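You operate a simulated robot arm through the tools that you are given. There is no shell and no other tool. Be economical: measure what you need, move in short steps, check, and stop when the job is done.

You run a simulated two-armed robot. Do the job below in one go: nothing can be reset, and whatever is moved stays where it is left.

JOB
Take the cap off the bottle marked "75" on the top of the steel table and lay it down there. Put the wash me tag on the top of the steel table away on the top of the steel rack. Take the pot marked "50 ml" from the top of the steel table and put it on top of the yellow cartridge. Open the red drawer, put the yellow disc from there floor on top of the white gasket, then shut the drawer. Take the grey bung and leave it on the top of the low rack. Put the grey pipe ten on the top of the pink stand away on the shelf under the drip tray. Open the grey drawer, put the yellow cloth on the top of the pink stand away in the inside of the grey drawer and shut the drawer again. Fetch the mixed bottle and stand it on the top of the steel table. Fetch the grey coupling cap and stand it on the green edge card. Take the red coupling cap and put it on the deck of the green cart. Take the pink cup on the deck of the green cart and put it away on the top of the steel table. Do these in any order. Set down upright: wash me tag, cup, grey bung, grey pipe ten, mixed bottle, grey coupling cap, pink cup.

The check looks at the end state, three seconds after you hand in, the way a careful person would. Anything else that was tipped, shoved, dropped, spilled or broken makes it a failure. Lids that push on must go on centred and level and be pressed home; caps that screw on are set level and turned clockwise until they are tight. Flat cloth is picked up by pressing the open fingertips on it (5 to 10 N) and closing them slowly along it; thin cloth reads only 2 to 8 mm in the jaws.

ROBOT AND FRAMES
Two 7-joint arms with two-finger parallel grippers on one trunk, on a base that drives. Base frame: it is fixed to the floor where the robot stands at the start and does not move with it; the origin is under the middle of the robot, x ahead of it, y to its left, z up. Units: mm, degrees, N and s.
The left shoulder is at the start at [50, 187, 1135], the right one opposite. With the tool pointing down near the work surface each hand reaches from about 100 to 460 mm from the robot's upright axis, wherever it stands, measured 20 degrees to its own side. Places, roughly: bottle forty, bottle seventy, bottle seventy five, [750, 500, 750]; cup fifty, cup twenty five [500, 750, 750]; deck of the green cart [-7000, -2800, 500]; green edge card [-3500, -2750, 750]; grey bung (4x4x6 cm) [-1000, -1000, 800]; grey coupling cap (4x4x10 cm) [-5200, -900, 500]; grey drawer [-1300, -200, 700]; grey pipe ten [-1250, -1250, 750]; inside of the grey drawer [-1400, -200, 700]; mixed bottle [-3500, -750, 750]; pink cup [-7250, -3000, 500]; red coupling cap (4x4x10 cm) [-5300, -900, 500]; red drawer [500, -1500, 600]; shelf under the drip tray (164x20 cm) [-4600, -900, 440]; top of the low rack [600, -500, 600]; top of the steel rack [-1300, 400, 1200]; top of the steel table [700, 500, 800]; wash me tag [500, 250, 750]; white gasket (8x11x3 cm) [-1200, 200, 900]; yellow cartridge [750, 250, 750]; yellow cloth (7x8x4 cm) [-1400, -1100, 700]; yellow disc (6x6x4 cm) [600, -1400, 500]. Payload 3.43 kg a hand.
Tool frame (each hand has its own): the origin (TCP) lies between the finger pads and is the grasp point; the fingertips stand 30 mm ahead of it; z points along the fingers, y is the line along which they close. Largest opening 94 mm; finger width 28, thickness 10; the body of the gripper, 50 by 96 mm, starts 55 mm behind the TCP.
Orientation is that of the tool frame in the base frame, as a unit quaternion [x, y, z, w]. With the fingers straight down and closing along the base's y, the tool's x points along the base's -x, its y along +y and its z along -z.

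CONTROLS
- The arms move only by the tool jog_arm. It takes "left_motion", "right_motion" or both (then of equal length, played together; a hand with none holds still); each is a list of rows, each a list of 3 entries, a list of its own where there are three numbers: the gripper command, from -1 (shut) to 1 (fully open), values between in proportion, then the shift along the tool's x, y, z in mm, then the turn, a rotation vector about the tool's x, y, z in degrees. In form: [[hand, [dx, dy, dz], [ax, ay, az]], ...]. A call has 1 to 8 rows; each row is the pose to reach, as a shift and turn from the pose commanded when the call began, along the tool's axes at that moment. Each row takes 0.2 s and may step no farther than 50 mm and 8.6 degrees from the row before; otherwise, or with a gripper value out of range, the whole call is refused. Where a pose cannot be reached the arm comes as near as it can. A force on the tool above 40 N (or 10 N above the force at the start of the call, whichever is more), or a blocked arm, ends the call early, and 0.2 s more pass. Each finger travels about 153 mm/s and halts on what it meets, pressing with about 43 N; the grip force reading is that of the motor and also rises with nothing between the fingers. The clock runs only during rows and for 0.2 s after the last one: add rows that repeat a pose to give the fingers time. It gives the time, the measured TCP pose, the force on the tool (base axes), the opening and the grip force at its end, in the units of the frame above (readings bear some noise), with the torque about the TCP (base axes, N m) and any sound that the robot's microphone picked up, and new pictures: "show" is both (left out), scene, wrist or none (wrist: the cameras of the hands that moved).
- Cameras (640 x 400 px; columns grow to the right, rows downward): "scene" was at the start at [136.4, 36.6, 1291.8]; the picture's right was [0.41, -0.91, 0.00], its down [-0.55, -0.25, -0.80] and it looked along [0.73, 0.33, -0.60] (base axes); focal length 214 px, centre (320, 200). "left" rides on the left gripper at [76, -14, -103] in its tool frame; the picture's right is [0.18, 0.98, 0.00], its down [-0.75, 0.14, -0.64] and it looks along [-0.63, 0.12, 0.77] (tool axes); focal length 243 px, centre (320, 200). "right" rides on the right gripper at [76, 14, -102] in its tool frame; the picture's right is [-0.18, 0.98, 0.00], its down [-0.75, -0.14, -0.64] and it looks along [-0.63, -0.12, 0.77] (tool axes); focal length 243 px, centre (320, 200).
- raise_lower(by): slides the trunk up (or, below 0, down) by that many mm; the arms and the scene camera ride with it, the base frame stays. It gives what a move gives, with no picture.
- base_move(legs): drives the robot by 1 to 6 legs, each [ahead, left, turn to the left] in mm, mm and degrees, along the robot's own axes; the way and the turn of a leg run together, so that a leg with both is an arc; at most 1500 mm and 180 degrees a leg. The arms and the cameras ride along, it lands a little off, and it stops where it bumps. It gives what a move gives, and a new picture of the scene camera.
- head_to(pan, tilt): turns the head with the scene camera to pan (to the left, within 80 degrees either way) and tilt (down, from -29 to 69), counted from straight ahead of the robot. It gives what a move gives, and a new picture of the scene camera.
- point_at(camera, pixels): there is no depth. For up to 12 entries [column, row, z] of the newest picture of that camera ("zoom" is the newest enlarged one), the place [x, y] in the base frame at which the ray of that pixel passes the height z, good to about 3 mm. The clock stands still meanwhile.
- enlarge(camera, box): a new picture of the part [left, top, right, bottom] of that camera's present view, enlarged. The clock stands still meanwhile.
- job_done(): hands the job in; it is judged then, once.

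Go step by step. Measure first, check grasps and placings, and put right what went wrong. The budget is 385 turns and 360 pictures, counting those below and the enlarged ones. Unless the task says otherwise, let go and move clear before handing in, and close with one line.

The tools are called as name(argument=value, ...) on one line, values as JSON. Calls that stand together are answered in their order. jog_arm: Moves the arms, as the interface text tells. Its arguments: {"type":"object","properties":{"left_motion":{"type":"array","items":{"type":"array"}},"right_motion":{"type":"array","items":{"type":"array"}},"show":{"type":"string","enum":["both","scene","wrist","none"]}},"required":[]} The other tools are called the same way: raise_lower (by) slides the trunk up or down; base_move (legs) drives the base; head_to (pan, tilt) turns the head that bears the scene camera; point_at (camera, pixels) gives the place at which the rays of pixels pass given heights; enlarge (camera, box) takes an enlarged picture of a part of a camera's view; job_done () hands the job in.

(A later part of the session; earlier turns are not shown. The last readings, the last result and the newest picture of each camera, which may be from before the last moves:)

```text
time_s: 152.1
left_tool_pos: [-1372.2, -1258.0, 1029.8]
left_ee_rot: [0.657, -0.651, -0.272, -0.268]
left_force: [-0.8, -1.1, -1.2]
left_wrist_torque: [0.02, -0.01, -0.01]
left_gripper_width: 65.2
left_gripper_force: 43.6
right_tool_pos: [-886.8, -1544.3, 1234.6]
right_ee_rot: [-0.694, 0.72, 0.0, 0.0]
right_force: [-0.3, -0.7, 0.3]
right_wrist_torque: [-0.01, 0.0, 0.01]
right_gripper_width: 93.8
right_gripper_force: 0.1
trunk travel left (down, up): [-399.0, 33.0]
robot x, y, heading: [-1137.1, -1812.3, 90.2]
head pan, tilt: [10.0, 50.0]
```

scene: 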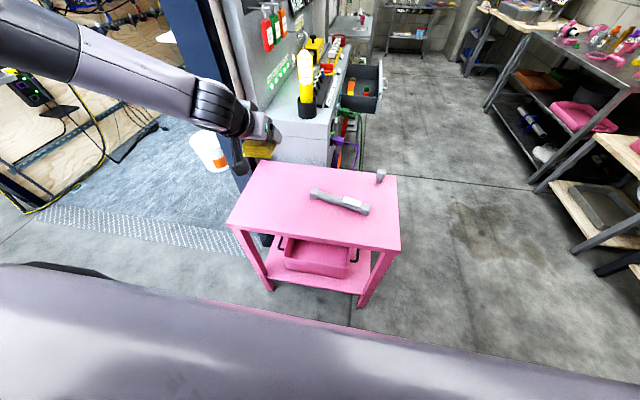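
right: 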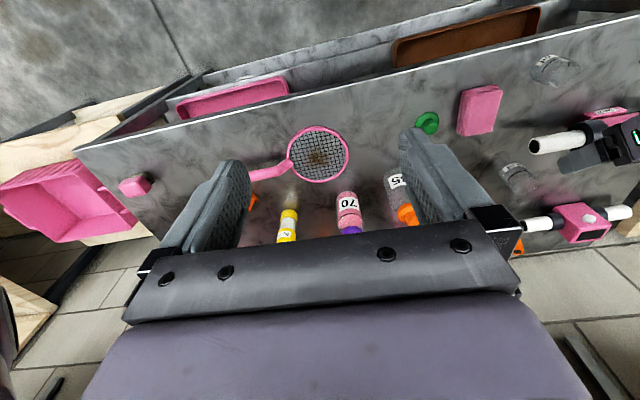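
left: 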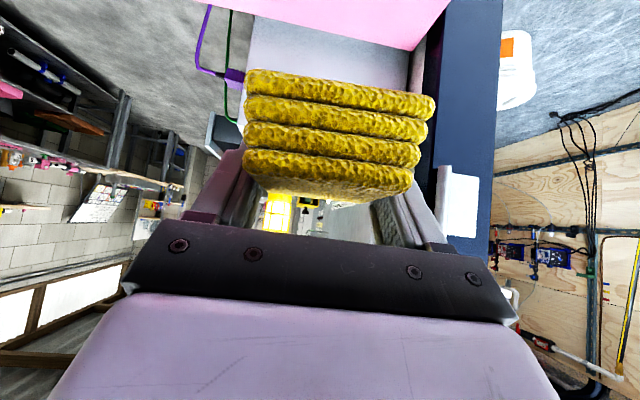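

Cloth held well. I drive back around to the open drawer, facing it.

base_move(legs=[[0, -757, 0], [0, 0, 90], [0, -1000, 0], [0, -825, 0]])

head_to(pan=15, tilt=40)

```text
time_s: 168.8
left_tool_pos: [-926.9, -213.3, 1030.9]
left_ee_rot: [0.924, 0.001, -0.382, 0.001]
left_force: [0.1, -0.2, 0.6]
left_wrist_torque: [-0.02, 0.02, -0.01]
left_gripper_width: 65.1
left_gripper_force: 42.9
right_tool_pos: [-636.9, 268.9, 1234.7]
right_ee_rot: [1.0, -0.024, 0.001, 0.0]
right_force: [-1.0, 0.1, -0.6]
right_wrist_torque: [-0.03, 0.0, -0.01]
right_gripper_width: 94.3
right_gripper_force: 0.1
trunk travel left (down, up): [-399.0, 33.0]
robot x, y, heading: [-373.1, 12.4, 179.5]
head pan, tilt: [10.0, 50.0]
```

scene: 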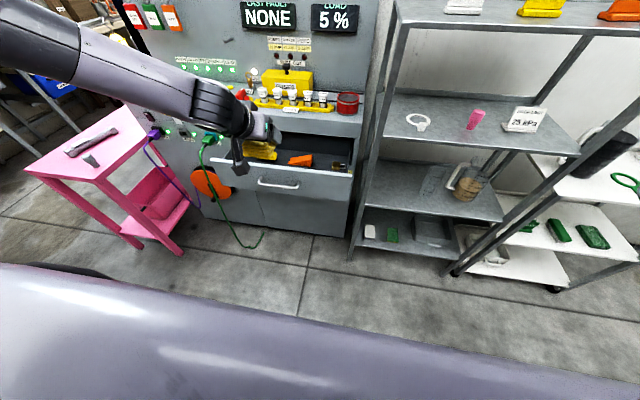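

```text
time_s: 169.5
left_tool_pos: [-927.4, -215.2, 1030.3]
left_ee_rot: [0.925, 0.001, -0.381, 0.001]
left_force: [-0.6, 0.7, -0.2]
left_wrist_torque: [-0.01, 0.02, -0.01]
left_gripper_width: 65.3
left_gripper_force: 42.6
right_tool_pos: [-636.6, 268.7, 1234.2]
right_ee_rot: [1.0, -0.023, 0.0, 0.0]
right_force: [0.2, -0.2, -0.3]
right_wrist_torque: [0.0, 0.0, -0.03]
right_gripper_width: 94.1
right_gripper_force: 0.1
trunk travel left (down, up): [-399.0, 33.0]
robot x, y, heading: [-372.7, 15.7, 179.6]
head pan, tilt: [15.0, 40.0]
```

scene: 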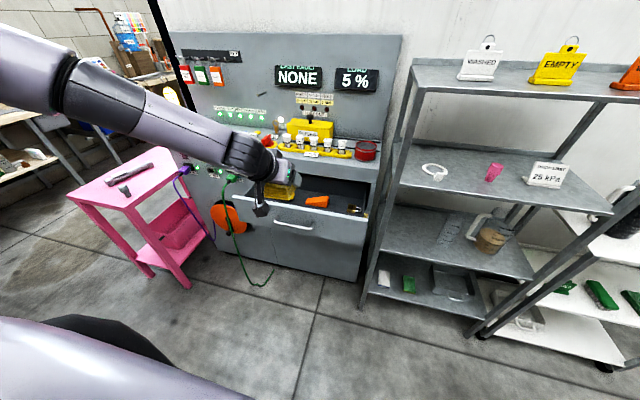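

enlarge(camera="scene", box=[230, 150, 390, 260])

point_at(camera="scene", pixels=[[317, 205, 720], [350, 215, 800], [366, 218, 800], [318, 226, 770], [275, 218, 770], [355, 210, 720], [335, 196, 740]])

```text
3.64 times, centred on (310, 205) of scene
```

zoom: 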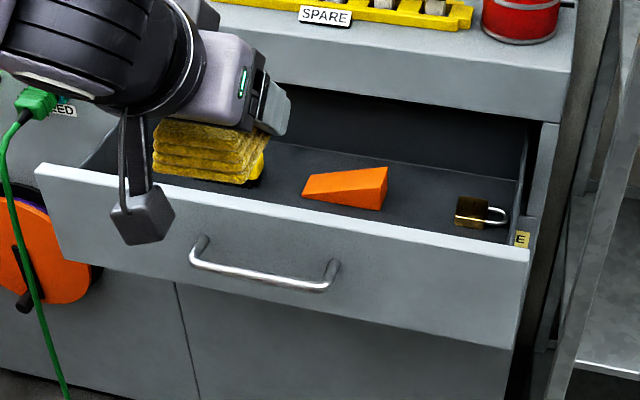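

```text
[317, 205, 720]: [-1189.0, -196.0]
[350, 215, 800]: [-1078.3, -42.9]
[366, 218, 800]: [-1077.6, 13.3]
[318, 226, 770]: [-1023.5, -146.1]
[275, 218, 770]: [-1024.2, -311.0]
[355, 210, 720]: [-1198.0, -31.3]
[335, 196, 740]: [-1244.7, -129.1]
```

The drawer contains an orange wedge, a padlock and something yellow on the left. I look with the wrist camera from above.

jog_arm(left_motion=[[-0.2, [0, -30, 0], [0, 0, 0]], [-0.2, [0, -60, 0], [0, 0, 0]], [-0.2, [0, -60, 0], [0, 0, 0]]], show="both")

enlarge(camera="scene", box=[230, 150, 390, 260])

```text
time_s: 170.3
left_tool_pos: [-926.8, -155.5, 1030.5]
left_ee_rot: [0.924, -0.001, -0.382, 0.0]
left_force: [0.4, -0.2, -0.1]
left_wrist_torque: [-0.03, 0.02, 0.01]
left_gripper_width: 65.1
left_gripper_force: 43.1
right_tool_pos: [-637.7, 269.4, 1235.1]
right_ee_rot: [1.0, -0.023, 0.0, -0.001]
right_force: [0.1, 0.9, -0.7]
right_wrist_torque: [0.01, 0.0, -0.02]
right_gripper_width: 93.9
right_gripper_force: 0.0
trunk travel left (down, up): [-399.0, 33.0]
robot x, y, heading: [-376.1, 15.9, 179.7]
head pan, tilt: [15.0, 40.0]
```

scene: 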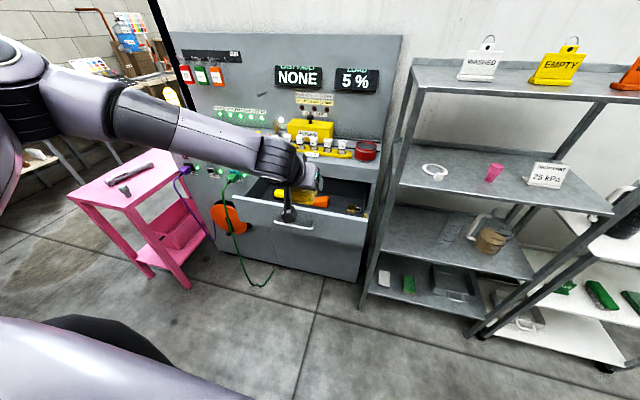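
left: 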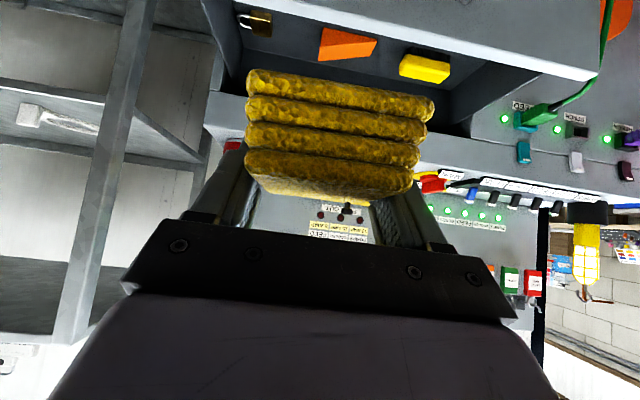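

```text
3.64 times, centred on (310, 205) of scene
```

zoom: 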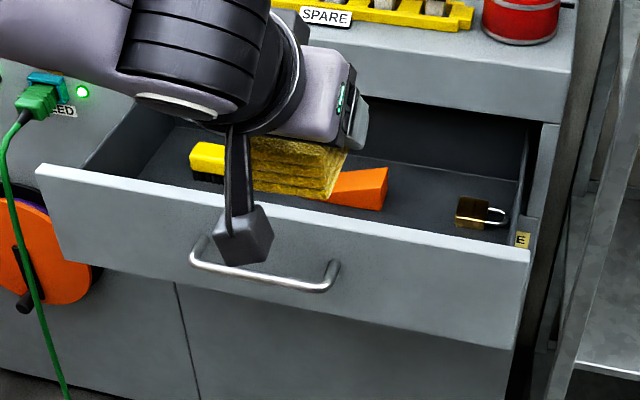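

I measure the contents from both cameras to find the drawer floor height and a free gap.

point_at(camera="scene", pixels=[[328.5, 201, 700], [328.5, 201, 720], [328.5, 207, 700], [347, 207, 700], [347, 207, 720], [351, 212, 720]])

point_at(camera="left", pixels=[[323, 27, 700], [323, 27, 720], [321, 60, 720], [378, 40, 700], [270, 15, 700], [270, 15, 720], [400, 55, 700], [252, 0, 800], [600, 72, 800]])

enlarge(camera="left", box=[200, 0, 500, 130])

```text
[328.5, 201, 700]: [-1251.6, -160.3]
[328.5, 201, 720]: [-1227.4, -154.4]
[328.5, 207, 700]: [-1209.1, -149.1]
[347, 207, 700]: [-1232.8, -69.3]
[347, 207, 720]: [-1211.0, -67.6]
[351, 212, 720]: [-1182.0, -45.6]
```

```text
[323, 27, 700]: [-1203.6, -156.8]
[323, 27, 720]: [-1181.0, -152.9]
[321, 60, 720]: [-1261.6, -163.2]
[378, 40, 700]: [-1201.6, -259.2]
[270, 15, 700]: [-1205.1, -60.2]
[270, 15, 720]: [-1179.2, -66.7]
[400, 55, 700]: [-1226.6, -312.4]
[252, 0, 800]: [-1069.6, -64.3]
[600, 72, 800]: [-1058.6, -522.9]
```

```text
2.13 times, centred on (350, 65) of left
```

zoom: 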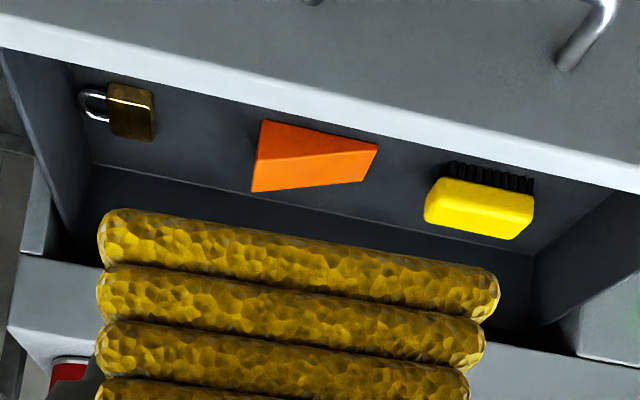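

The drawer's front strip (x -1070…-1170) is free; I'll set the cloth there at y≈-110 with the hand tilted only ~20° so it clears the front panel. First shift the base right and re-pose the hand.

base_move(legs=[[0, -105, 0]])

jog_arm(left_motion=[[-0.2, [14, 15, -14], [0, 6.3, 0]], [-0.2, [28, 30, -28], [0, 12.5, 0]], [-0.2, [42, 45, -42], [0, 18.8, 0]], [-0.2, [57, 60, -56], [0, 25, 0]], [-0.2, [57, 60, -56], [0, 25, 0]]], show="none")

base_move(legs=[[270, 0, 0]])

```text
time_s: 171.5
left_tool_pos: [-925.6, -49.2, 1030.5]
left_ee_rot: [0.924, 0.001, -0.382, 0.001]
left_force: [0.5, -0.3, -0.2]
left_wrist_torque: [-0.03, 0.01, 0.01]
left_gripper_width: 65.0
left_gripper_force: 43.5
right_tool_pos: [-638.0, 375.4, 1234.0]
right_ee_rot: [1.0, -0.023, 0.0, 0.0]
right_force: [0.4, 0.9, -0.6]
right_wrist_torque: [-0.02, 0.0, 0.04]
right_gripper_width: 94.1
right_gripper_force: 0.1
trunk travel left (down, up): [-399.0, 33.0]
robot x, y, heading: [-374.4, 118.0, 179.8]
head pan, tilt: [15.0, 40.0]
```

scene: 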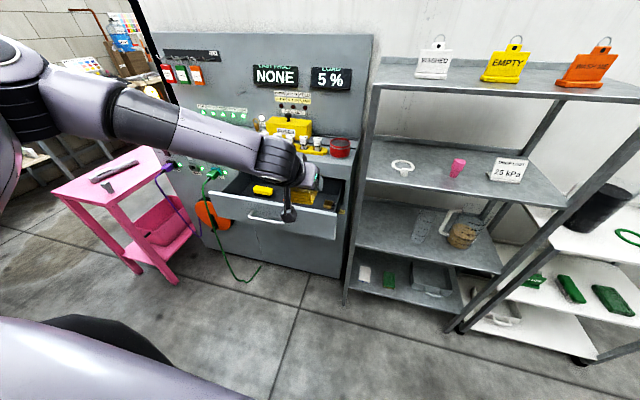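

```text
time_s: 172.7
left_tool_pos: [-846.6, -110.0, 1028.9]
left_ee_rot: [0.985, 0.001, -0.171, 0.001]
left_force: [-0.4, 0.6, -0.8]
left_wrist_torque: [0.0, 0.0, 0.0]
left_gripper_width: 64.6
left_gripper_force: 42.5
right_tool_pos: [-637.4, 376.0, 1233.7]
right_ee_rot: [1.0, -0.023, 0.0, 0.0]
right_force: [0.3, 0.2, 0.5]
right_wrist_torque: [0.04, 0.0, -0.02]
right_gripper_width: 93.8
right_gripper_force: 0.1
trunk travel left (down, up): [-399.0, 33.0]
robot x, y, heading: [-371.1, 123.7, 179.9]
head pan, tilt: [15.0, 40.0]
```

```text
time_s: 174.6
left_tool_pos: [-1116.2, -106.6, 1028.0]
left_ee_rot: [0.985, 0.0, -0.172, 0.001]
left_force: [0.1, -0.6, -1.0]
left_wrist_torque: [0.0, -0.01, -0.02]
left_gripper_width: 65.1
left_gripper_force: 42.7
right_tool_pos: [-905.1, 377.3, 1234.6]
right_ee_rot: [1.0, -0.025, 0.0, -0.001]
right_force: [-0.6, 0.1, 0.6]
right_wrist_torque: [-0.02, -0.01, -0.01]
right_gripper_width: 93.9
right_gripper_force: 0.1
trunk travel left (down, up): [-399.0, 33.0]
robot x, y, heading: [-637.3, 122.4, 179.4]
head pan, tilt: [15.0, 40.0]
```

scene: 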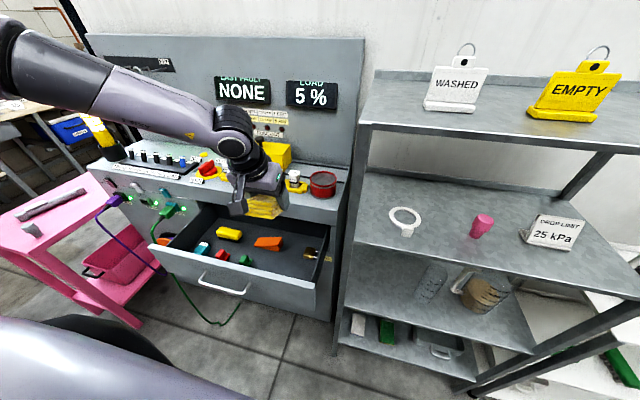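

Now I see more small items along the drawer's front. I enlarge to find the free area.

enlarge(camera="scene", box=[150, 190, 340, 310])

point_at(camera="scene", pixels=[[245, 264, 710], [268, 248, 710], [310, 256, 710], [285, 262, 710], [300, 272, 710], [317, 282, 800], [152, 246, 800], [330, 228, 760]])

```text
3.33 times, centred on (245, 250) of scene
```

zoom: 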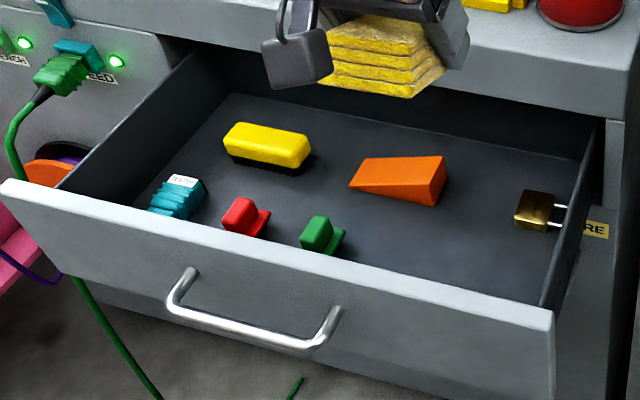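

```text
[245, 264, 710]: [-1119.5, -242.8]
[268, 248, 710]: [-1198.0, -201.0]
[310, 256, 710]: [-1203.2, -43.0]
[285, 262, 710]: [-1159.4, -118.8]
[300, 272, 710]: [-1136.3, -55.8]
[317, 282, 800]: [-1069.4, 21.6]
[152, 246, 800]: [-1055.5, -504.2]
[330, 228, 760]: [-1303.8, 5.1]
```

The right-front area around (-1120,-105) is free. I lower the trunk toward it.

raise_lower(by=-240)

jog_arm(left_motion=[[-0.2, [0, 0, 0], [0, 0, 0]]], show="both")

```text
time_s: 177.1
left_tool_pos: [-1115.5, -106.9, 788.7]
left_ee_rot: [0.985, -0.001, -0.171, 0.0]
left_force: [0.7, -0.7, 0.4]
left_wrist_torque: [-0.02, 0.04, 0.01]
left_gripper_width: 65.0
left_gripper_force: 42.8
right_tool_pos: [-905.2, 377.4, 994.3]
right_ee_rot: [1.0, -0.026, 0.0, -0.001]
right_force: [-0.7, 0.9, 0.5]
right_wrist_torque: [0.03, -0.01, -0.03]
right_gripper_width: 94.0
right_gripper_force: 0.0
trunk travel left (down, up): [-159.0, 273.0]
robot x, y, heading: [-642.4, 121.9, 179.5]
head pan, tilt: [15.0, 40.0]
```

```text
time_s: 177.5
left_tool_pos: [-1115.6, -106.4, 788.3]
left_ee_rot: [0.985, -0.001, -0.172, 0.0]
left_force: [-0.3, 0.8, -1.3]
left_wrist_torque: [0.03, 0.01, -0.03]
left_gripper_width: 65.0
left_gripper_force: 43.1
right_tool_pos: [-904.4, 378.2, 995.8]
right_ee_rot: [1.0, -0.026, 0.001, 0.0]
right_force: [0.6, -0.1, 0.9]
right_wrist_torque: [0.0, 0.01, -0.02]
right_gripper_width: 94.0
right_gripper_force: 0.0
trunk travel left (down, up): [-159.0, 273.0]
robot x, y, heading: [-641.5, 123.0, 179.4]
head pan, tilt: [15.0, 40.0]
```

scene: 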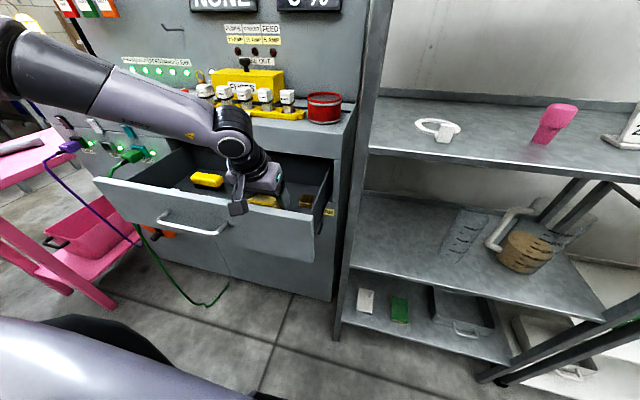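
left: 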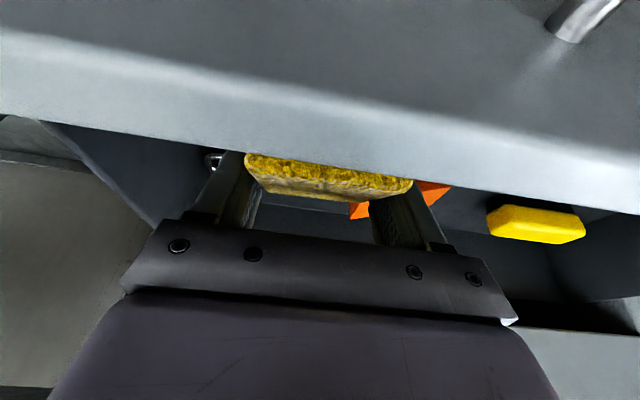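

Inside the drawer now. Lower in small steps until contact.

raise_lower(by=-15)

raise_lower(by=-7)

```text
time_s: 178.2
left_tool_pos: [-1116.4, -106.0, 772.9]
left_ee_rot: [0.985, -0.001, -0.172, 0.001]
left_force: [0.9, 0.1, -0.5]
left_wrist_torque: [-0.01, 0.0, -0.01]
left_gripper_width: 65.1
left_gripper_force: 43.4
right_tool_pos: [-904.4, 377.2, 979.5]
right_ee_rot: [1.0, -0.025, 0.0, 0.0]
right_force: [-0.1, 0.7, 0.4]
right_wrist_torque: [-0.03, 0.01, -0.01]
right_gripper_width: 94.0
right_gripper_force: 0.0
trunk travel left (down, up): [-144.0, 288.0]
robot x, y, heading: [-642.7, 121.8, 179.8]
head pan, tilt: [15.0, 40.0]
```

```text
time_s: 178.7
left_tool_pos: [-1115.9, -106.0, 766.8]
left_ee_rot: [0.985, -0.001, -0.172, 0.001]
left_force: [-0.3, 0.4, -1.3]
left_wrist_torque: [0.03, 0.0, 0.02]
left_gripper_width: 64.8
left_gripper_force: 43.3
right_tool_pos: [-903.5, 377.2, 972.3]
right_ee_rot: [1.0, -0.026, -0.001, 0.0]
right_force: [-1.2, 0.7, 0.1]
right_wrist_torque: [-0.01, 0.01, 0.03]
right_gripper_width: 94.2
right_gripper_force: 0.0
trunk travel left (down, up): [-137.0, 295.0]
robot x, y, heading: [-641.1, 122.8, 179.5]
head pan, tilt: [15.0, 40.0]
```

raise_lower(by=-7)

raise_lower(by=-6)

```text
time_s: 179.3
left_tool_pos: [-1116.6, -106.5, 760.2]
left_ee_rot: [0.985, -0.001, -0.172, 0.001]
left_force: [1.0, 0.5, -0.4]
left_wrist_torque: [0.0, -0.03, -0.01]
left_gripper_width: 65.1
left_gripper_force: 42.5
right_tool_pos: [-904.2, 377.9, 964.9]
right_ee_rot: [1.0, -0.025, 0.001, 0.0]
right_force: [0.1, 0.0, 0.4]
right_wrist_torque: [-0.05, -0.02, 0.01]
right_gripper_width: 94.2
right_gripper_force: 0.1
trunk travel left (down, up): [-130.0, 302.0]
robot x, y, heading: [-639.5, 121.9, 179.3]
head pan, tilt: [15.0, 40.0]
```

```text
time_s: 179.8
left_tool_pos: [-1115.0, -106.0, 753.7]
left_ee_rot: [0.985, -0.002, -0.173, 0.0]
left_force: [0.5, 0.2, -1.5]
left_wrist_torque: [0.0, 0.01, 0.01]
left_gripper_width: 64.9
left_gripper_force: 43.1
right_tool_pos: [-903.5, 377.5, 959.3]
right_ee_rot: [1.0, -0.025, 0.0, 0.0]
right_force: [-0.5, 0.0, 0.3]
right_wrist_torque: [-0.03, -0.01, -0.04]
right_gripper_width: 94.0
right_gripper_force: 0.0
trunk travel left (down, up): [-124.0, 308.0]
robot x, y, heading: [-637.2, 120.5, 179.5]
head pan, tilt: [15.0, 40.0]
```

raise_lower(by=-6)

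jog_arm(left_motion=[[-0.2, [0, 0, 0], [0, 0, 0]]], show="scene")

enlarge(camera="scene", box=[170, 110, 360, 260])

```text
time_s: 180.4
left_tool_pos: [-1115.0, -106.5, 748.6]
left_ee_rot: [0.985, 0.0, -0.171, 0.001]
left_force: [-0.8, 0.1, -0.8]
left_wrist_torque: [-0.02, 0.03, -0.03]
left_gripper_width: 65.2
left_gripper_force: 43.1
right_tool_pos: [-903.8, 377.3, 954.1]
right_ee_rot: [1.0, -0.025, 0.001, -0.001]
right_force: [-0.1, 0.4, -0.5]
right_wrist_torque: [-0.01, 0.02, 0.02]
right_gripper_width: 94.1
right_gripper_force: 0.1
trunk travel left (down, up): [-118.0, 314.0]
robot x, y, heading: [-640.7, 120.4, 179.5]
head pan, tilt: [15.0, 40.0]
```

```text
time_s: 180.8
left_tool_pos: [-1115.0, -106.0, 747.0]
left_ee_rot: [0.985, -0.001, -0.172, 0.001]
left_force: [-1.5, -0.1, -0.3]
left_wrist_torque: [0.0, 0.02, -0.01]
left_gripper_width: 65.2
left_gripper_force: 43.1
right_tool_pos: [-904.1, 377.4, 953.0]
right_ee_rot: [1.0, -0.025, -0.001, 0.0]
right_force: [-0.4, -0.2, -0.2]
right_wrist_torque: [0.0, 0.01, 0.01]
right_gripper_width: 94.0
right_gripper_force: 0.2
trunk travel left (down, up): [-118.0, 314.0]
robot x, y, heading: [-640.0, 125.0, 179.4]
head pan, tilt: [15.0, 40.0]
```

scene: 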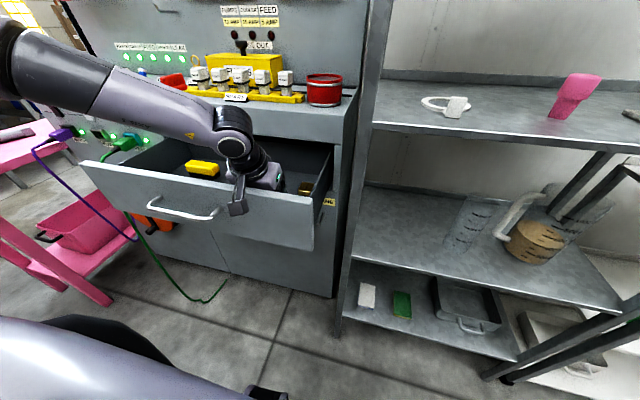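

```text
2.67 times, centred on (265, 185) of scene
```

zoom: 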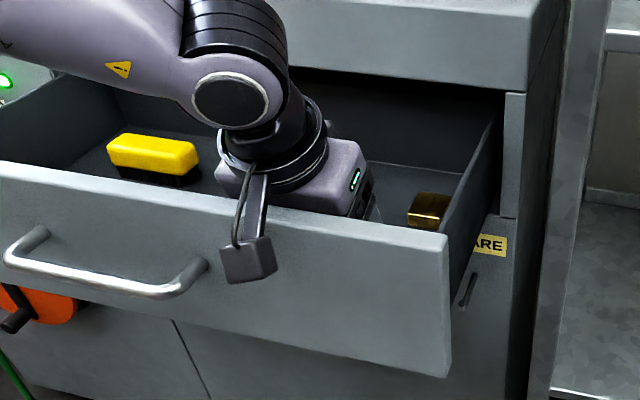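

raise_lower(by=-6)

raise_lower(by=-6)

```text
time_s: 181.3
left_tool_pos: [-1115.8, -106.1, 743.4]
left_ee_rot: [0.985, -0.001, -0.174, 0.001]
left_force: [0.7, -2.5, 12.2]
left_wrist_torque: [-0.46, 0.11, 0.0]
left_gripper_width: 65.2
left_gripper_force: 42.6
right_tool_pos: [-903.3, 377.4, 947.8]
right_ee_rot: [1.0, -0.025, -0.001, 0.001]
right_force: [-0.9, -0.1, 0.0]
right_wrist_torque: [-0.01, -0.01, -0.02]
right_gripper_width: 93.9
right_gripper_force: 0.0
trunk travel left (down, up): [-112.0, 320.0]
robot x, y, heading: [-640.0, 122.8, 179.6]
head pan, tilt: [15.0, 40.0]
```

```text
time_s: 181.8
left_tool_pos: [-1119.9, -105.2, 743.2]
left_ee_rot: [0.983, -0.001, -0.183, 0.0]
left_force: [-2.3, -0.8, 9.8]
left_wrist_torque: [-0.33, 0.18, -0.07]
left_gripper_width: 65.0
left_gripper_force: 43.2
right_tool_pos: [-903.7, 377.7, 942.8]
right_ee_rot: [1.0, -0.025, -0.001, 0.0]
right_force: [-0.4, -0.2, -0.7]
right_wrist_torque: [0.01, -0.03, 0.02]
right_gripper_width: 94.1
right_gripper_force: 0.0
trunk travel left (down, up): [-107.0, 325.0]
robot x, y, heading: [-639.9, 122.6, 179.8]
head pan, tilt: [15.0, 40.0]
stopped: the force on the tool passed its limit (the readings are from after the stop); the commanded pose is now the measured one
```

Contact. Release the cloth and raise out.

jog_arm(left_motion=[[0.45, [0, 0, 0], [0, 0, 0]], [0.6, [0, 0, 0], [0, 0, 0]], [0.7, [0, 0, 0], [0, 0, 0]], [0.7, [-4, 0, -12], [0, 0, 0]], [0.7, [-14, 0, -45], [0, 0, 0]], [0.7, [-30, 0, -90], [0, 0, 0]]], show="none")

raise_lower(by=200)

jog_arm(left_motion=[[0.7, [0, 0, 0], [0, 0, 0]]], show="both")

```text
time_s: 183.2
left_tool_pos: [-1113.8, -106.4, 836.6]
left_ee_rot: [0.984, -0.002, -0.179, 0.0]
left_force: [-1.1, -0.8, -0.4]
left_wrist_torque: [0.0, -0.02, -0.02]
left_gripper_width: 79.8
left_gripper_force: 0.0
right_tool_pos: [-903.3, 377.0, 941.7]
right_ee_rot: [1.0, -0.025, 0.0, -0.001]
right_force: [-0.2, 0.2, -0.9]
right_wrist_torque: [0.01, -0.02, -0.02]
right_gripper_width: 93.9
right_gripper_force: 0.1
trunk travel left (down, up): [-107.0, 325.0]
robot x, y, heading: [-640.9, 123.0, 179.8]
head pan, tilt: [15.0, 40.0]
```

```text
time_s: 185.4
left_tool_pos: [-1114.7, -107.7, 1036.3]
left_ee_rot: [0.984, -0.002, -0.179, -0.001]
left_force: [-0.1, -0.2, 0.5]
left_wrist_torque: [-0.01, -0.02, 0.02]
left_gripper_width: 79.9
left_gripper_force: 0.1
right_tool_pos: [-903.7, 377.0, 1142.2]
right_ee_rot: [1.0, -0.025, 0.0, 0.0]
right_force: [0.2, -0.5, 0.2]
right_wrist_torque: [0.04, 0.0, -0.01]
right_gripper_width: 93.8
right_gripper_force: 0.1
trunk travel left (down, up): [-307.0, 125.0]
robot x, y, heading: [-640.2, 124.6, 179.6]
head pan, tilt: [15.0, 40.0]
```

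```text
time_s: 185.8
left_tool_pos: [-1114.5, -107.6, 1036.4]
left_ee_rot: [0.984, -0.003, -0.179, 0.0]
left_force: [-0.2, 0.6, -0.6]
left_wrist_torque: [0.03, -0.01, -0.01]
left_gripper_width: 79.9
left_gripper_force: 0.0
right_tool_pos: [-903.9, 378.0, 1142.7]
right_ee_rot: [1.0, -0.026, -0.001, -0.001]
right_force: [-0.3, 0.8, 1.2]
right_wrist_torque: [-0.01, 0.01, -0.02]
right_gripper_width: 94.0
right_gripper_force: 0.0
trunk travel left (down, up): [-307.0, 125.0]
robot x, y, heading: [-642.7, 122.1, 179.5]
head pan, tilt: [15.0, 40.0]
```

scene: 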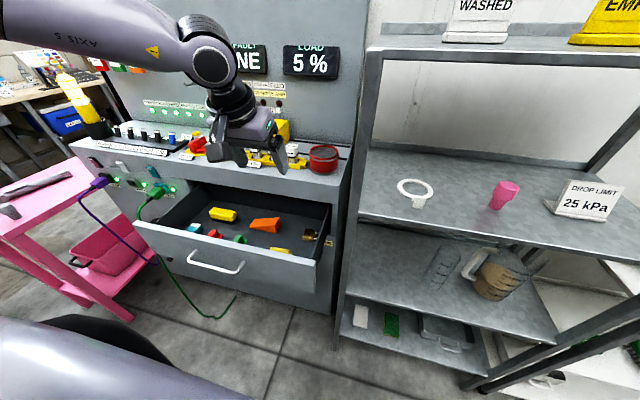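
left: 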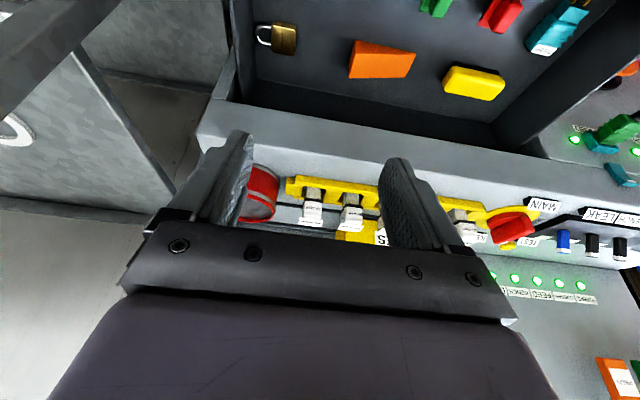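

The cloth lies in the drawer front-right. Now shut it: back off, lower the closed fingers in front of the handle and push by driving.

base_move(legs=[[-230, 0, 0], [0, 75, 0]])

jog_arm(left_motion=[[0, [0, 0, 0], [0, 0, 0]], [-1, [0, 0, 0], [0, 0, 0]], [-1, [0, 0, 0], [0, 0, 0]]], show="none")

raise_lower(by=-258)

base_move(legs=[[90, 0, 0]])

```text
time_s: 188.2
left_tool_pos: [-886.5, -182.6, 1035.3]
left_ee_rot: [0.984, -0.002, -0.18, 0.0]
left_force: [0.4, -0.9, -0.3]
left_wrist_torque: [0.04, 0.01, 0.0]
left_gripper_width: 80.0
left_gripper_force: 0.1
right_tool_pos: [-675.3, 301.2, 1142.2]
right_ee_rot: [1.0, -0.027, 0.0, -0.001]
right_force: [-1.2, -0.6, 0.3]
right_wrist_torque: [0.03, 0.02, -0.01]
right_gripper_width: 93.8
right_gripper_force: 0.1
trunk travel left (down, up): [-307.0, 125.0]
robot x, y, heading: [-413.9, 46.1, 179.1]
head pan, tilt: [15.0, 40.0]
```

scene: 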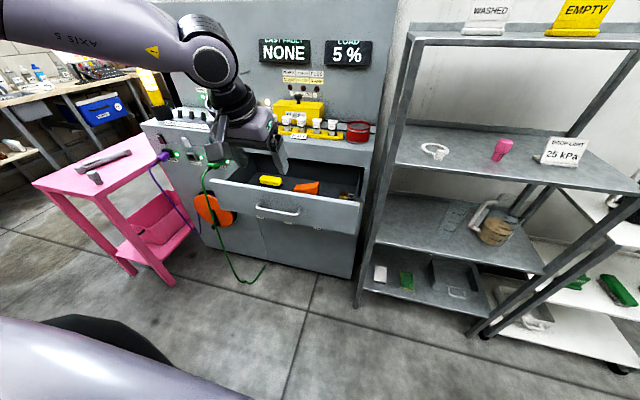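

```text
time_s: 188.9
left_tool_pos: [-887.3, -182.4, 1037.1]
left_ee_rot: [0.984, -0.002, -0.179, 0.001]
left_force: [-0.4, 0.2, 1.1]
left_wrist_torque: [0.0, -0.01, 0.03]
left_gripper_width: 0.0
left_gripper_force: 33.2
right_tool_pos: [-674.8, 302.2, 1141.0]
right_ee_rot: [1.0, -0.026, -0.001, 0.0]
right_force: [-0.2, 0.0, -0.9]
right_wrist_torque: [-0.03, 0.0, -0.04]
right_gripper_width: 94.0
right_gripper_force: 0.0
trunk travel left (down, up): [-307.0, 125.0]
robot x, y, heading: [-413.6, 49.7, 179.4]
head pan, tilt: [15.0, 40.0]
```

```text
time_s: 191.6
left_tool_pos: [-887.2, -182.3, 778.4]
left_ee_rot: [0.984, -0.003, -0.179, 0.0]
left_force: [0.3, -0.7, 0.0]
left_wrist_torque: [-0.04, 0.0, -0.04]
left_gripper_width: 0.1
left_gripper_force: 33.4
right_tool_pos: [-676.8, 301.2, 884.6]
right_ee_rot: [1.0, -0.026, 0.0, 0.001]
right_force: [-0.5, -0.6, 0.3]
right_wrist_torque: [0.01, 0.02, -0.01]
right_gripper_width: 94.2
right_gripper_force: 0.0
trunk travel left (down, up): [-49.0, 383.0]
robot x, y, heading: [-412.3, 46.4, 179.4]
head pan, tilt: [15.0, 40.0]
```

```text
time_s: 192.7
left_tool_pos: [-977.4, -181.2, 778.2]
left_ee_rot: [0.984, -0.002, -0.179, 0.001]
left_force: [-0.9, -0.4, -0.3]
left_wrist_torque: [-0.02, -0.01, 0.0]
left_gripper_width: 0.0
left_gripper_force: 32.7
right_tool_pos: [-766.2, 303.1, 884.1]
right_ee_rot: [1.0, -0.025, 0.0, 0.0]
right_force: [0.4, -0.6, 0.4]
right_wrist_torque: [0.0, 0.02, -0.01]
right_gripper_width: 93.8
right_gripper_force: 0.0
trunk travel left (down, up): [-49.0, 383.0]
robot x, y, heading: [-502.3, 45.1, 179.5]
head pan, tilt: [15.0, 40.0]
```

scene: 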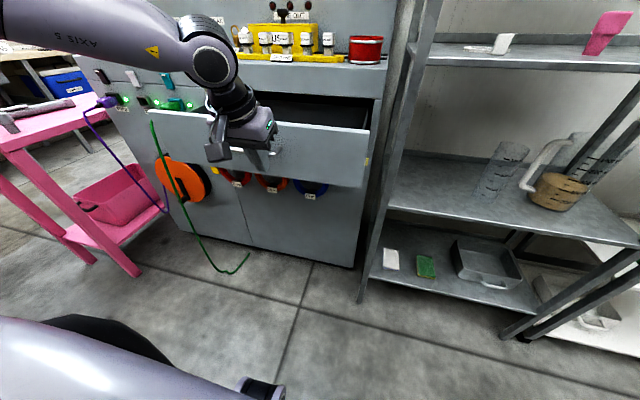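

Now push: drive ahead 240 mm (it will stop on force).

base_move(legs=[[150, 0, 0]])

base_move(legs=[[110, 0, 0]])

```text
time_s: 194.1
left_tool_pos: [-1123.1, -181.8, 778.8]
left_ee_rot: [0.984, 0.001, -0.18, 0.001]
left_force: [0.1, -0.4, -0.9]
left_wrist_torque: [-0.01, -0.03, 0.0]
left_gripper_width: 0.2
left_gripper_force: 33.0
right_tool_pos: [-913.7, 302.1, 884.2]
right_ee_rot: [1.0, -0.024, 0.0, 0.0]
right_force: [-1.1, 0.4, 0.2]
right_wrist_torque: [0.0, -0.01, -0.01]
right_gripper_width: 94.1
right_gripper_force: 0.0
trunk travel left (down, up): [-49.0, 383.0]
robot x, y, heading: [-651.9, 49.3, 179.7]
head pan, tilt: [15.0, 40.0]
```

scene: 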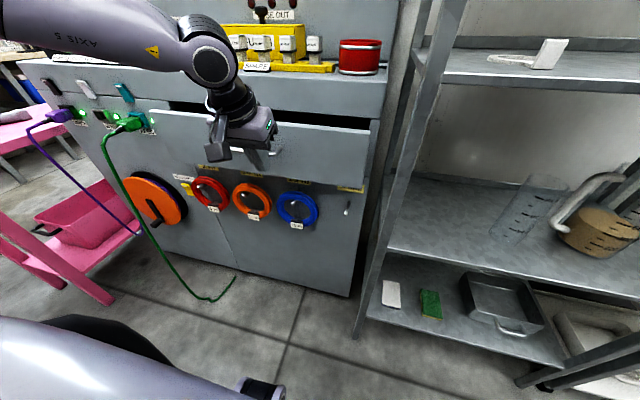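

```text
time_s: 195.1
left_tool_pos: [-1186.1, -182.4, 776.2]
left_ee_rot: [0.986, 0.0, -0.168, 0.002]
left_force: [0.4, -0.1, -0.8]
left_wrist_torque: [0.0, 0.01, 0.01]
left_gripper_width: 0.2
left_gripper_force: 33.3
right_tool_pos: [-984.9, 302.2, 883.9]
right_ee_rot: [1.0, -0.024, 0.0, -0.001]
right_force: [-0.4, 0.3, -0.1]
right_wrist_torque: [-0.03, 0.06, -0.03]
right_gripper_width: 94.2
right_gripper_force: 0.1
trunk travel left (down, up): [-49.0, 383.0]
robot x, y, heading: [-721.9, 49.8, 179.7]
head pan, tilt: [15.0, 40.0]
stopped in leg 1: the force on the tool passed its limit (the readings are from after the stop); the commanded pose is now the measured one
```

scene: 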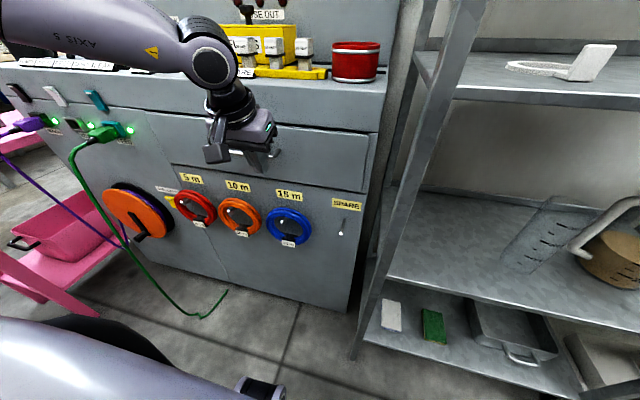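

It stopped on force; I check that the drawer is flush.

base_move(legs=[[-150, 0, 0]])

enlarge(camera="scene", box=[150, 60, 400, 240])

```text
time_s: 196.5
left_tool_pos: [-1039.6, -181.0, 776.1]
left_ee_rot: [0.986, -0.001, -0.168, 0.002]
left_force: [0.5, -0.2, -0.3]
left_wrist_torque: [0.01, 0.0, 0.03]
left_gripper_width: 0.0
left_gripper_force: 32.8
right_tool_pos: [-837.6, 303.1, 884.4]
right_ee_rot: [1.0, -0.025, 0.0, -0.001]
right_force: [-0.1, -0.4, 0.0]
right_wrist_torque: [-0.02, -0.01, 0.0]
right_gripper_width: 94.0
right_gripper_force: 0.2
trunk travel left (down, up): [-49.0, 383.0]
robot x, y, heading: [-573.5, 46.3, 179.4]
head pan, tilt: [15.0, 40.0]
```

scene: 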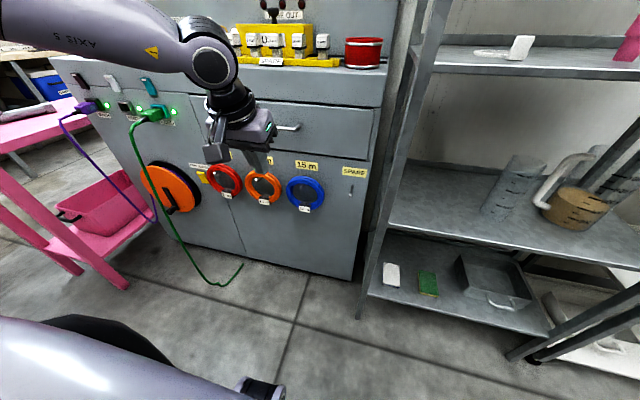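

```text
2.22 times, centred on (275, 150) of scene
```

zoom: 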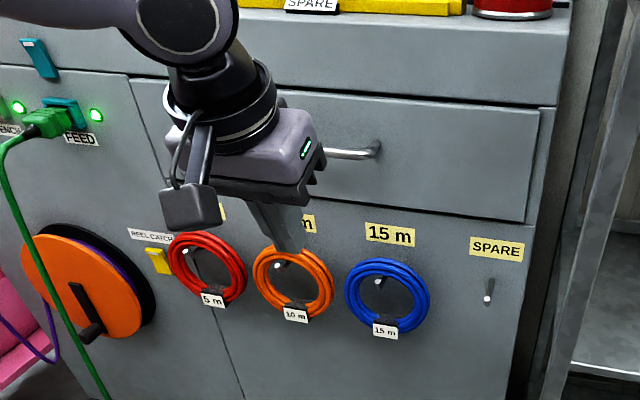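

The drawer is shut. Next the grey bung: raise the trunk and drive to the stand's front.

raise_lower(by=250)

base_move(legs=[[-80, 0, 0.4], [0, 855, 0], [45, 0, 0]])

jog_arm(left_motion=[[0.3, [0, 0, 0], [0, -8, 0]], [0.3, [0, 0, 0], [0, -16, 0]], [0.3, [0, 0, 0], [0, -21, 0]], [0.3, [0, 0, 0], [0, -21, 0]]], show="wrist")

```text
time_s: 199.1
left_tool_pos: [-1039.8, -181.6, 1026.7]
left_ee_rot: [0.986, 0.0, -0.168, 0.002]
left_force: [-0.3, -0.4, -0.3]
left_wrist_torque: [-0.01, -0.03, 0.0]
left_gripper_width: 0.1
left_gripper_force: 32.1
right_tool_pos: [-837.5, 302.1, 1134.3]
right_ee_rot: [1.0, -0.024, 0.0, -0.001]
right_force: [0.1, -0.2, -0.1]
right_wrist_torque: [-0.03, -0.02, 0.04]
right_gripper_width: 93.8
right_gripper_force: 0.1
trunk travel left (down, up): [-299.0, 133.0]
robot x, y, heading: [-573.8, 47.6, 179.5]
head pan, tilt: [15.0, 40.0]
```

```text
time_s: 204.8
left_tool_pos: [-1006.7, -1051.9, 1025.9]
left_ee_rot: [0.986, 0.0, -0.168, 0.002]
left_force: [-0.4, 0.4, -0.6]
left_wrist_torque: [0.01, 0.02, 0.01]
left_gripper_width: 0.0
left_gripper_force: 33.2
right_tool_pos: [-802.9, -567.3, 1134.6]
right_ee_rot: [1.0, -0.025, 0.0, 0.0]
right_force: [-1.1, -0.3, 0.0]
right_wrist_torque: [-0.01, -0.05, 0.0]
right_gripper_width: 93.9
right_gripper_force: 0.0
trunk travel left (down, up): [-299.0, 133.0]
robot x, y, heading: [-543.2, -821.8, 179.9]
head pan, tilt: [15.0, 40.0]
```

scene: 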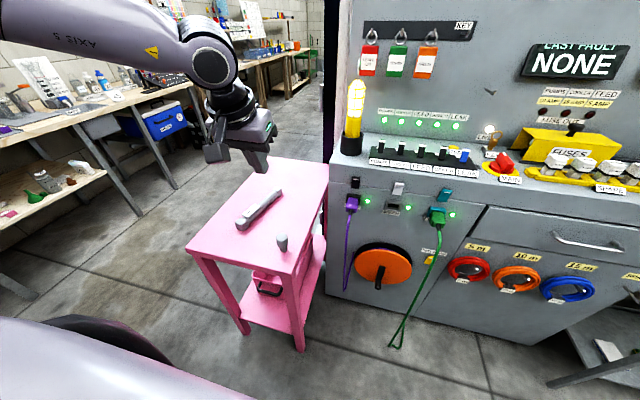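

```text
time_s: 205.8
left_tool_pos: [-1006.0, -1052.3, 1026.7]
left_ee_rot: [0.938, 0.0, -0.346, 0.003]
left_force: [-0.5, 0.2, 0.3]
left_wrist_torque: [-0.01, 0.02, 0.0]
left_gripper_width: 61.0
left_gripper_force: 0.0
right_tool_pos: [-803.2, -568.6, 1134.4]
right_ee_rot: [1.0, -0.025, 0.0, -0.001]
right_force: [0.2, 0.3, 0.4]
right_wrist_torque: [0.01, -0.01, 0.01]
right_gripper_width: 93.9
right_gripper_force: 0.0
trunk travel left (down, up): [-299.0, 133.0]
robot x, y, heading: [-536.3, -825.5, 179.7]
head pan, tilt: [15.0, 40.0]
```

left: 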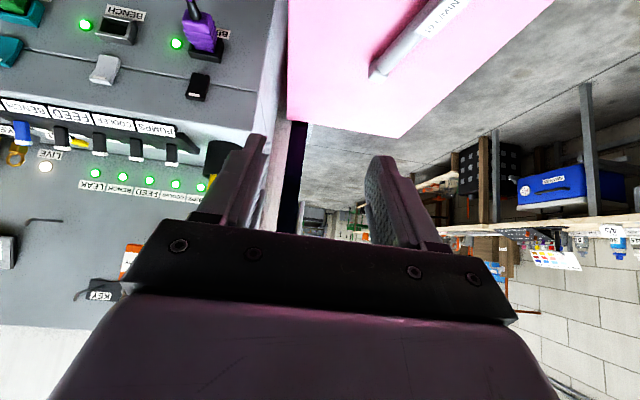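

Measure the bung from this scene view.

point_at(camera="scene", pixels=[[283, 249, 718], [282, 236, 778], [276, 238, 778], [288, 238, 778], [240, 226, 740], [278, 192, 740], [246, 230, 718]])

enlarge(camera="scene", box=[220, 170, 320, 270])

```text
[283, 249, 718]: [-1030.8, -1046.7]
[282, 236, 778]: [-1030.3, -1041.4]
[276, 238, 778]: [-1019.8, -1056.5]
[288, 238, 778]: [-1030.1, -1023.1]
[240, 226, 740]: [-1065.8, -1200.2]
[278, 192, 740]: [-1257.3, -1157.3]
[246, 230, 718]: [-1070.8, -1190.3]
```

```text
4.00 times, centred on (270, 220) of scene
```

zoom: 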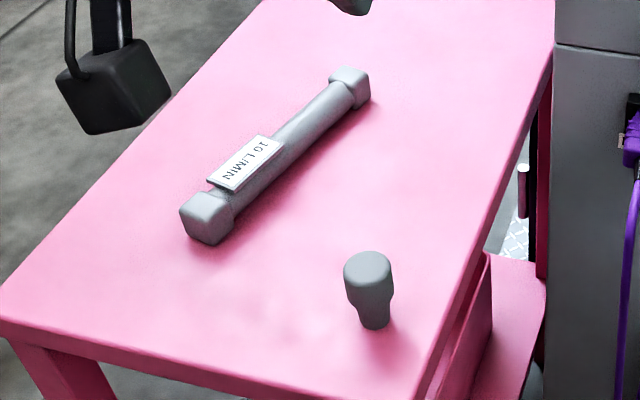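

Bung axis ≈(-1032,-1042), top z≈777. I align in y, lower the trunk 195 mm and check.

jog_arm(left_motion=[[0.4, [-10, -10, 8], [0, 0, 0]], [0.4, [-10, -10, 8], [0, 0, 0]]], show="none")

raise_lower(by=-195)

jog_arm(left_motion=[[0.4, [0, 0, 0], [0, 0, 0]]], show="wrist")

```text
time_s: 206.4
left_tool_pos: [-1019.8, -1043.5, 1026.6]
left_ee_rot: [0.938, -0.001, -0.346, 0.002]
left_force: [-0.2, 0.1, -1.2]
left_wrist_torque: [0.0, -0.01, -0.02]
left_gripper_width: 65.5
left_gripper_force: 0.1
right_tool_pos: [-802.9, -568.6, 1134.2]
right_ee_rot: [1.0, -0.024, 0.0, 0.0]
right_force: [-0.2, -0.6, 0.1]
right_wrist_torque: [-0.03, 0.01, 0.01]
right_gripper_width: 94.0
right_gripper_force: 0.0
trunk travel left (down, up): [-299.0, 133.0]
robot x, y, heading: [-542.6, -822.2, 179.3]
head pan, tilt: [15.0, 40.0]
```

```text
time_s: 208.6
left_tool_pos: [-1020.6, -1042.3, 832.2]
left_ee_rot: [0.939, 0.0, -0.344, 0.002]
left_force: [-0.1, 0.0, 0.1]
left_wrist_torque: [0.01, -0.02, 0.02]
left_gripper_width: 65.6
left_gripper_force: 0.1
right_tool_pos: [-803.4, -568.4, 939.1]
right_ee_rot: [1.0, -0.024, 0.0, -0.001]
right_force: [-0.3, -0.2, -0.1]
right_wrist_torque: [0.01, -0.03, 0.01]
right_gripper_width: 94.1
right_gripper_force: 0.0
trunk travel left (down, up): [-104.0, 328.0]
robot x, y, heading: [-538.6, -822.3, 179.8]
head pan, tilt: [15.0, 40.0]
```

```text
time_s: 209.0
left_tool_pos: [-1021.1, -1040.9, 832.9]
left_ee_rot: [0.939, 0.0, -0.345, 0.003]
left_force: [0.1, -0.5, 0.2]
left_wrist_torque: [0.01, -0.01, 0.0]
left_gripper_width: 65.8
left_gripper_force: 0.1
right_tool_pos: [-803.1, -568.1, 938.4]
right_ee_rot: [1.0, -0.024, 0.0, -0.001]
right_force: [-0.3, -0.1, 1.1]
right_wrist_torque: [0.01, 0.02, -0.01]
right_gripper_width: 94.0
right_gripper_force: 0.1
trunk travel left (down, up): [-104.0, 328.0]
robot x, y, heading: [-541.5, -824.6, 179.8]
head pan, tilt: [15.0, 40.0]
```

left: 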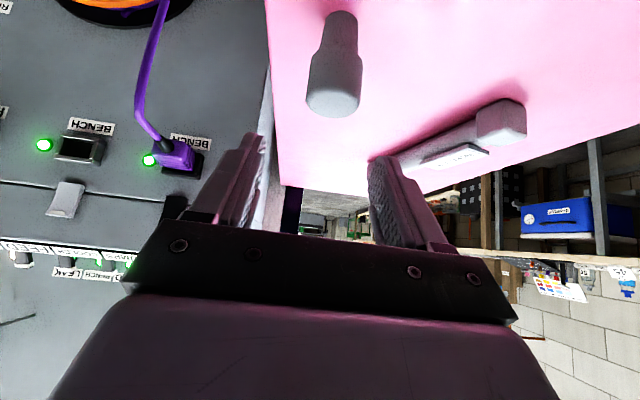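

The bung axis is 10 mm ahead and 3.5 mm to tool +y: I adjust, lower 64 mm by trunk and close.

jog_arm(left_motion=[[0.4, [0, 3.5, 0], [0, 0, 0]]], show="none")

raise_lower(by=-64)

jog_arm(left_motion=[[0.2, [0, 0, 0], [0, 0, 0]], [0, [0, 0, 0], [0, 0, 0]], [-0.3, [0, 0, 0], [0, 0, 0]], [-0.5, [0, 0, 0], [0, 0, 0]], [-0.5, [0, 0, 0], [0, 0, 0]]], show="wrist")

```text
time_s: 209.4
left_tool_pos: [-1019.8, -1045.3, 831.5]
left_ee_rot: [0.938, -0.002, -0.345, 0.003]
left_force: [-0.8, 0.6, 0.0]
left_wrist_torque: [0.01, -0.03, -0.01]
left_gripper_width: 65.9
left_gripper_force: 0.1
right_tool_pos: [-802.6, -568.1, 939.4]
right_ee_rot: [1.0, -0.024, 0.0, 0.001]
right_force: [-0.3, -0.7, 0.2]
right_wrist_torque: [-0.03, -0.02, -0.02]
right_gripper_width: 94.2
right_gripper_force: 0.1
trunk travel left (down, up): [-104.0, 328.0]
robot x, y, heading: [-533.5, -823.4, 179.8]
head pan, tilt: [15.0, 40.0]
```

```text
time_s: 210.4
left_tool_pos: [-1019.3, -1045.3, 767.7]
left_ee_rot: [0.938, -0.002, -0.346, 0.002]
left_force: [0.2, -0.8, 0.4]
left_wrist_torque: [-0.03, -0.03, -0.02]
left_gripper_width: 65.9
left_gripper_force: 0.1
right_tool_pos: [-802.7, -567.6, 875.8]
right_ee_rot: [1.0, -0.024, 0.0, -0.001]
right_force: [0.3, -0.6, 0.9]
right_wrist_torque: [0.03, 0.01, 0.01]
right_gripper_width: 93.9
right_gripper_force: 0.0
trunk travel left (down, up): [-40.0, 392.0]
robot x, y, heading: [-540.3, -821.6, 179.6]
head pan, tilt: [15.0, 40.0]
```

```text
time_s: 211.6
left_tool_pos: [-1020.4, -1045.6, 767.5]
left_ee_rot: [0.938, -0.001, -0.346, 0.003]
left_force: [-0.5, 1.2, 0.3]
left_wrist_torque: [0.02, 0.0, -0.03]
left_gripper_width: 34.4
left_gripper_force: 43.5
right_tool_pos: [-802.2, -567.2, 875.0]
right_ee_rot: [1.0, -0.025, 0.0, 0.0]
right_force: [-0.5, 0.5, -0.7]
right_wrist_torque: [-0.01, 0.0, -0.04]
right_gripper_width: 94.2
right_gripper_force: 0.1
trunk travel left (down, up): [-40.0, 392.0]
robot x, y, heading: [-538.3, -821.3, 179.7]
head pan, tilt: [15.0, 40.0]
```

left: 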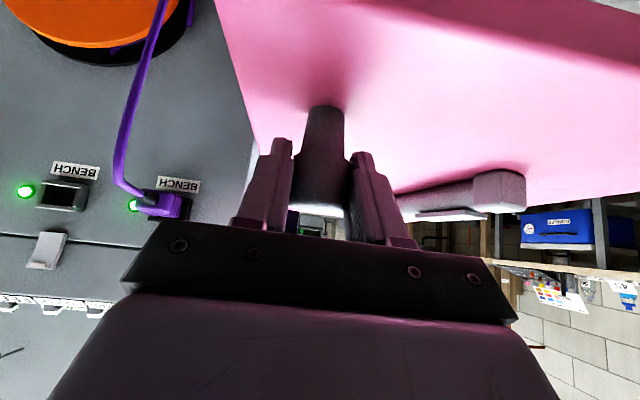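

Bung gripped at 34 mm. I lift, back off, turn round toward the low rack and look.

raise_lower(by=300)

base_move(legs=[[-150, 0, 0], [0, 0, 180], [150, 0, 0]])

```text
time_s: 214.6
left_tool_pos: [-1020.9, -1046.7, 1067.9]
left_ee_rot: [0.938, -0.001, -0.346, 0.002]
left_force: [0.2, -0.8, -0.5]
left_wrist_torque: [-0.02, 0.01, 0.0]
left_gripper_width: 35.2
left_gripper_force: 43.0
right_tool_pos: [-802.8, -568.0, 1175.6]
right_ee_rot: [1.0, -0.024, 0.0, -0.001]
right_force: [0.0, 0.0, -0.1]
right_wrist_torque: [0.01, -0.01, 0.02]
right_gripper_width: 94.2
right_gripper_force: 0.2
trunk travel left (down, up): [-340.0, 92.0]
robot x, y, heading: [-539.0, -824.4, 179.6]
head pan, tilt: [15.0, 40.0]
```

```text
time_s: 224.4
left_tool_pos: [231.0, -579.2, 1067.1]
left_ee_rot: [-0.016, 0.939, 0.008, 0.345]
left_force: [0.5, -0.2, -0.4]
left_wrist_torque: [0.0, 0.01, 0.0]
left_gripper_width: 33.1
left_gripper_force: 43.1
right_tool_pos: [32.1, -1062.1, 1175.3]
right_ee_rot: [0.006, 1.0, -0.001, 0.0]
right_force: [0.6, -0.7, 0.1]
right_wrist_torque: [-0.01, 0.03, 0.0]
right_gripper_width: 93.8
right_gripper_force: 0.0
trunk travel left (down, up): [-340.0, 92.0]
robot x, y, heading: [-240.5, -818.9, 1.9]
head pan, tilt: [15.0, 40.0]
```

scene: 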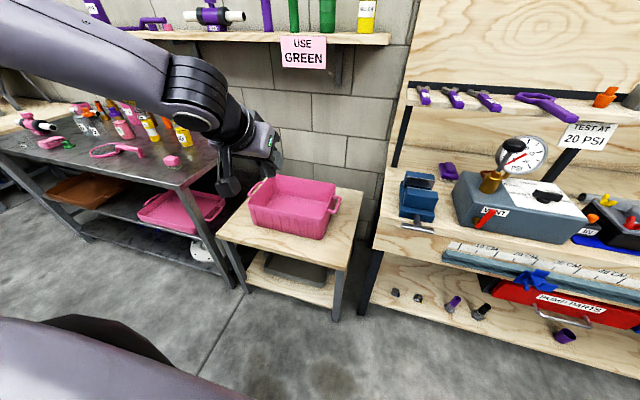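

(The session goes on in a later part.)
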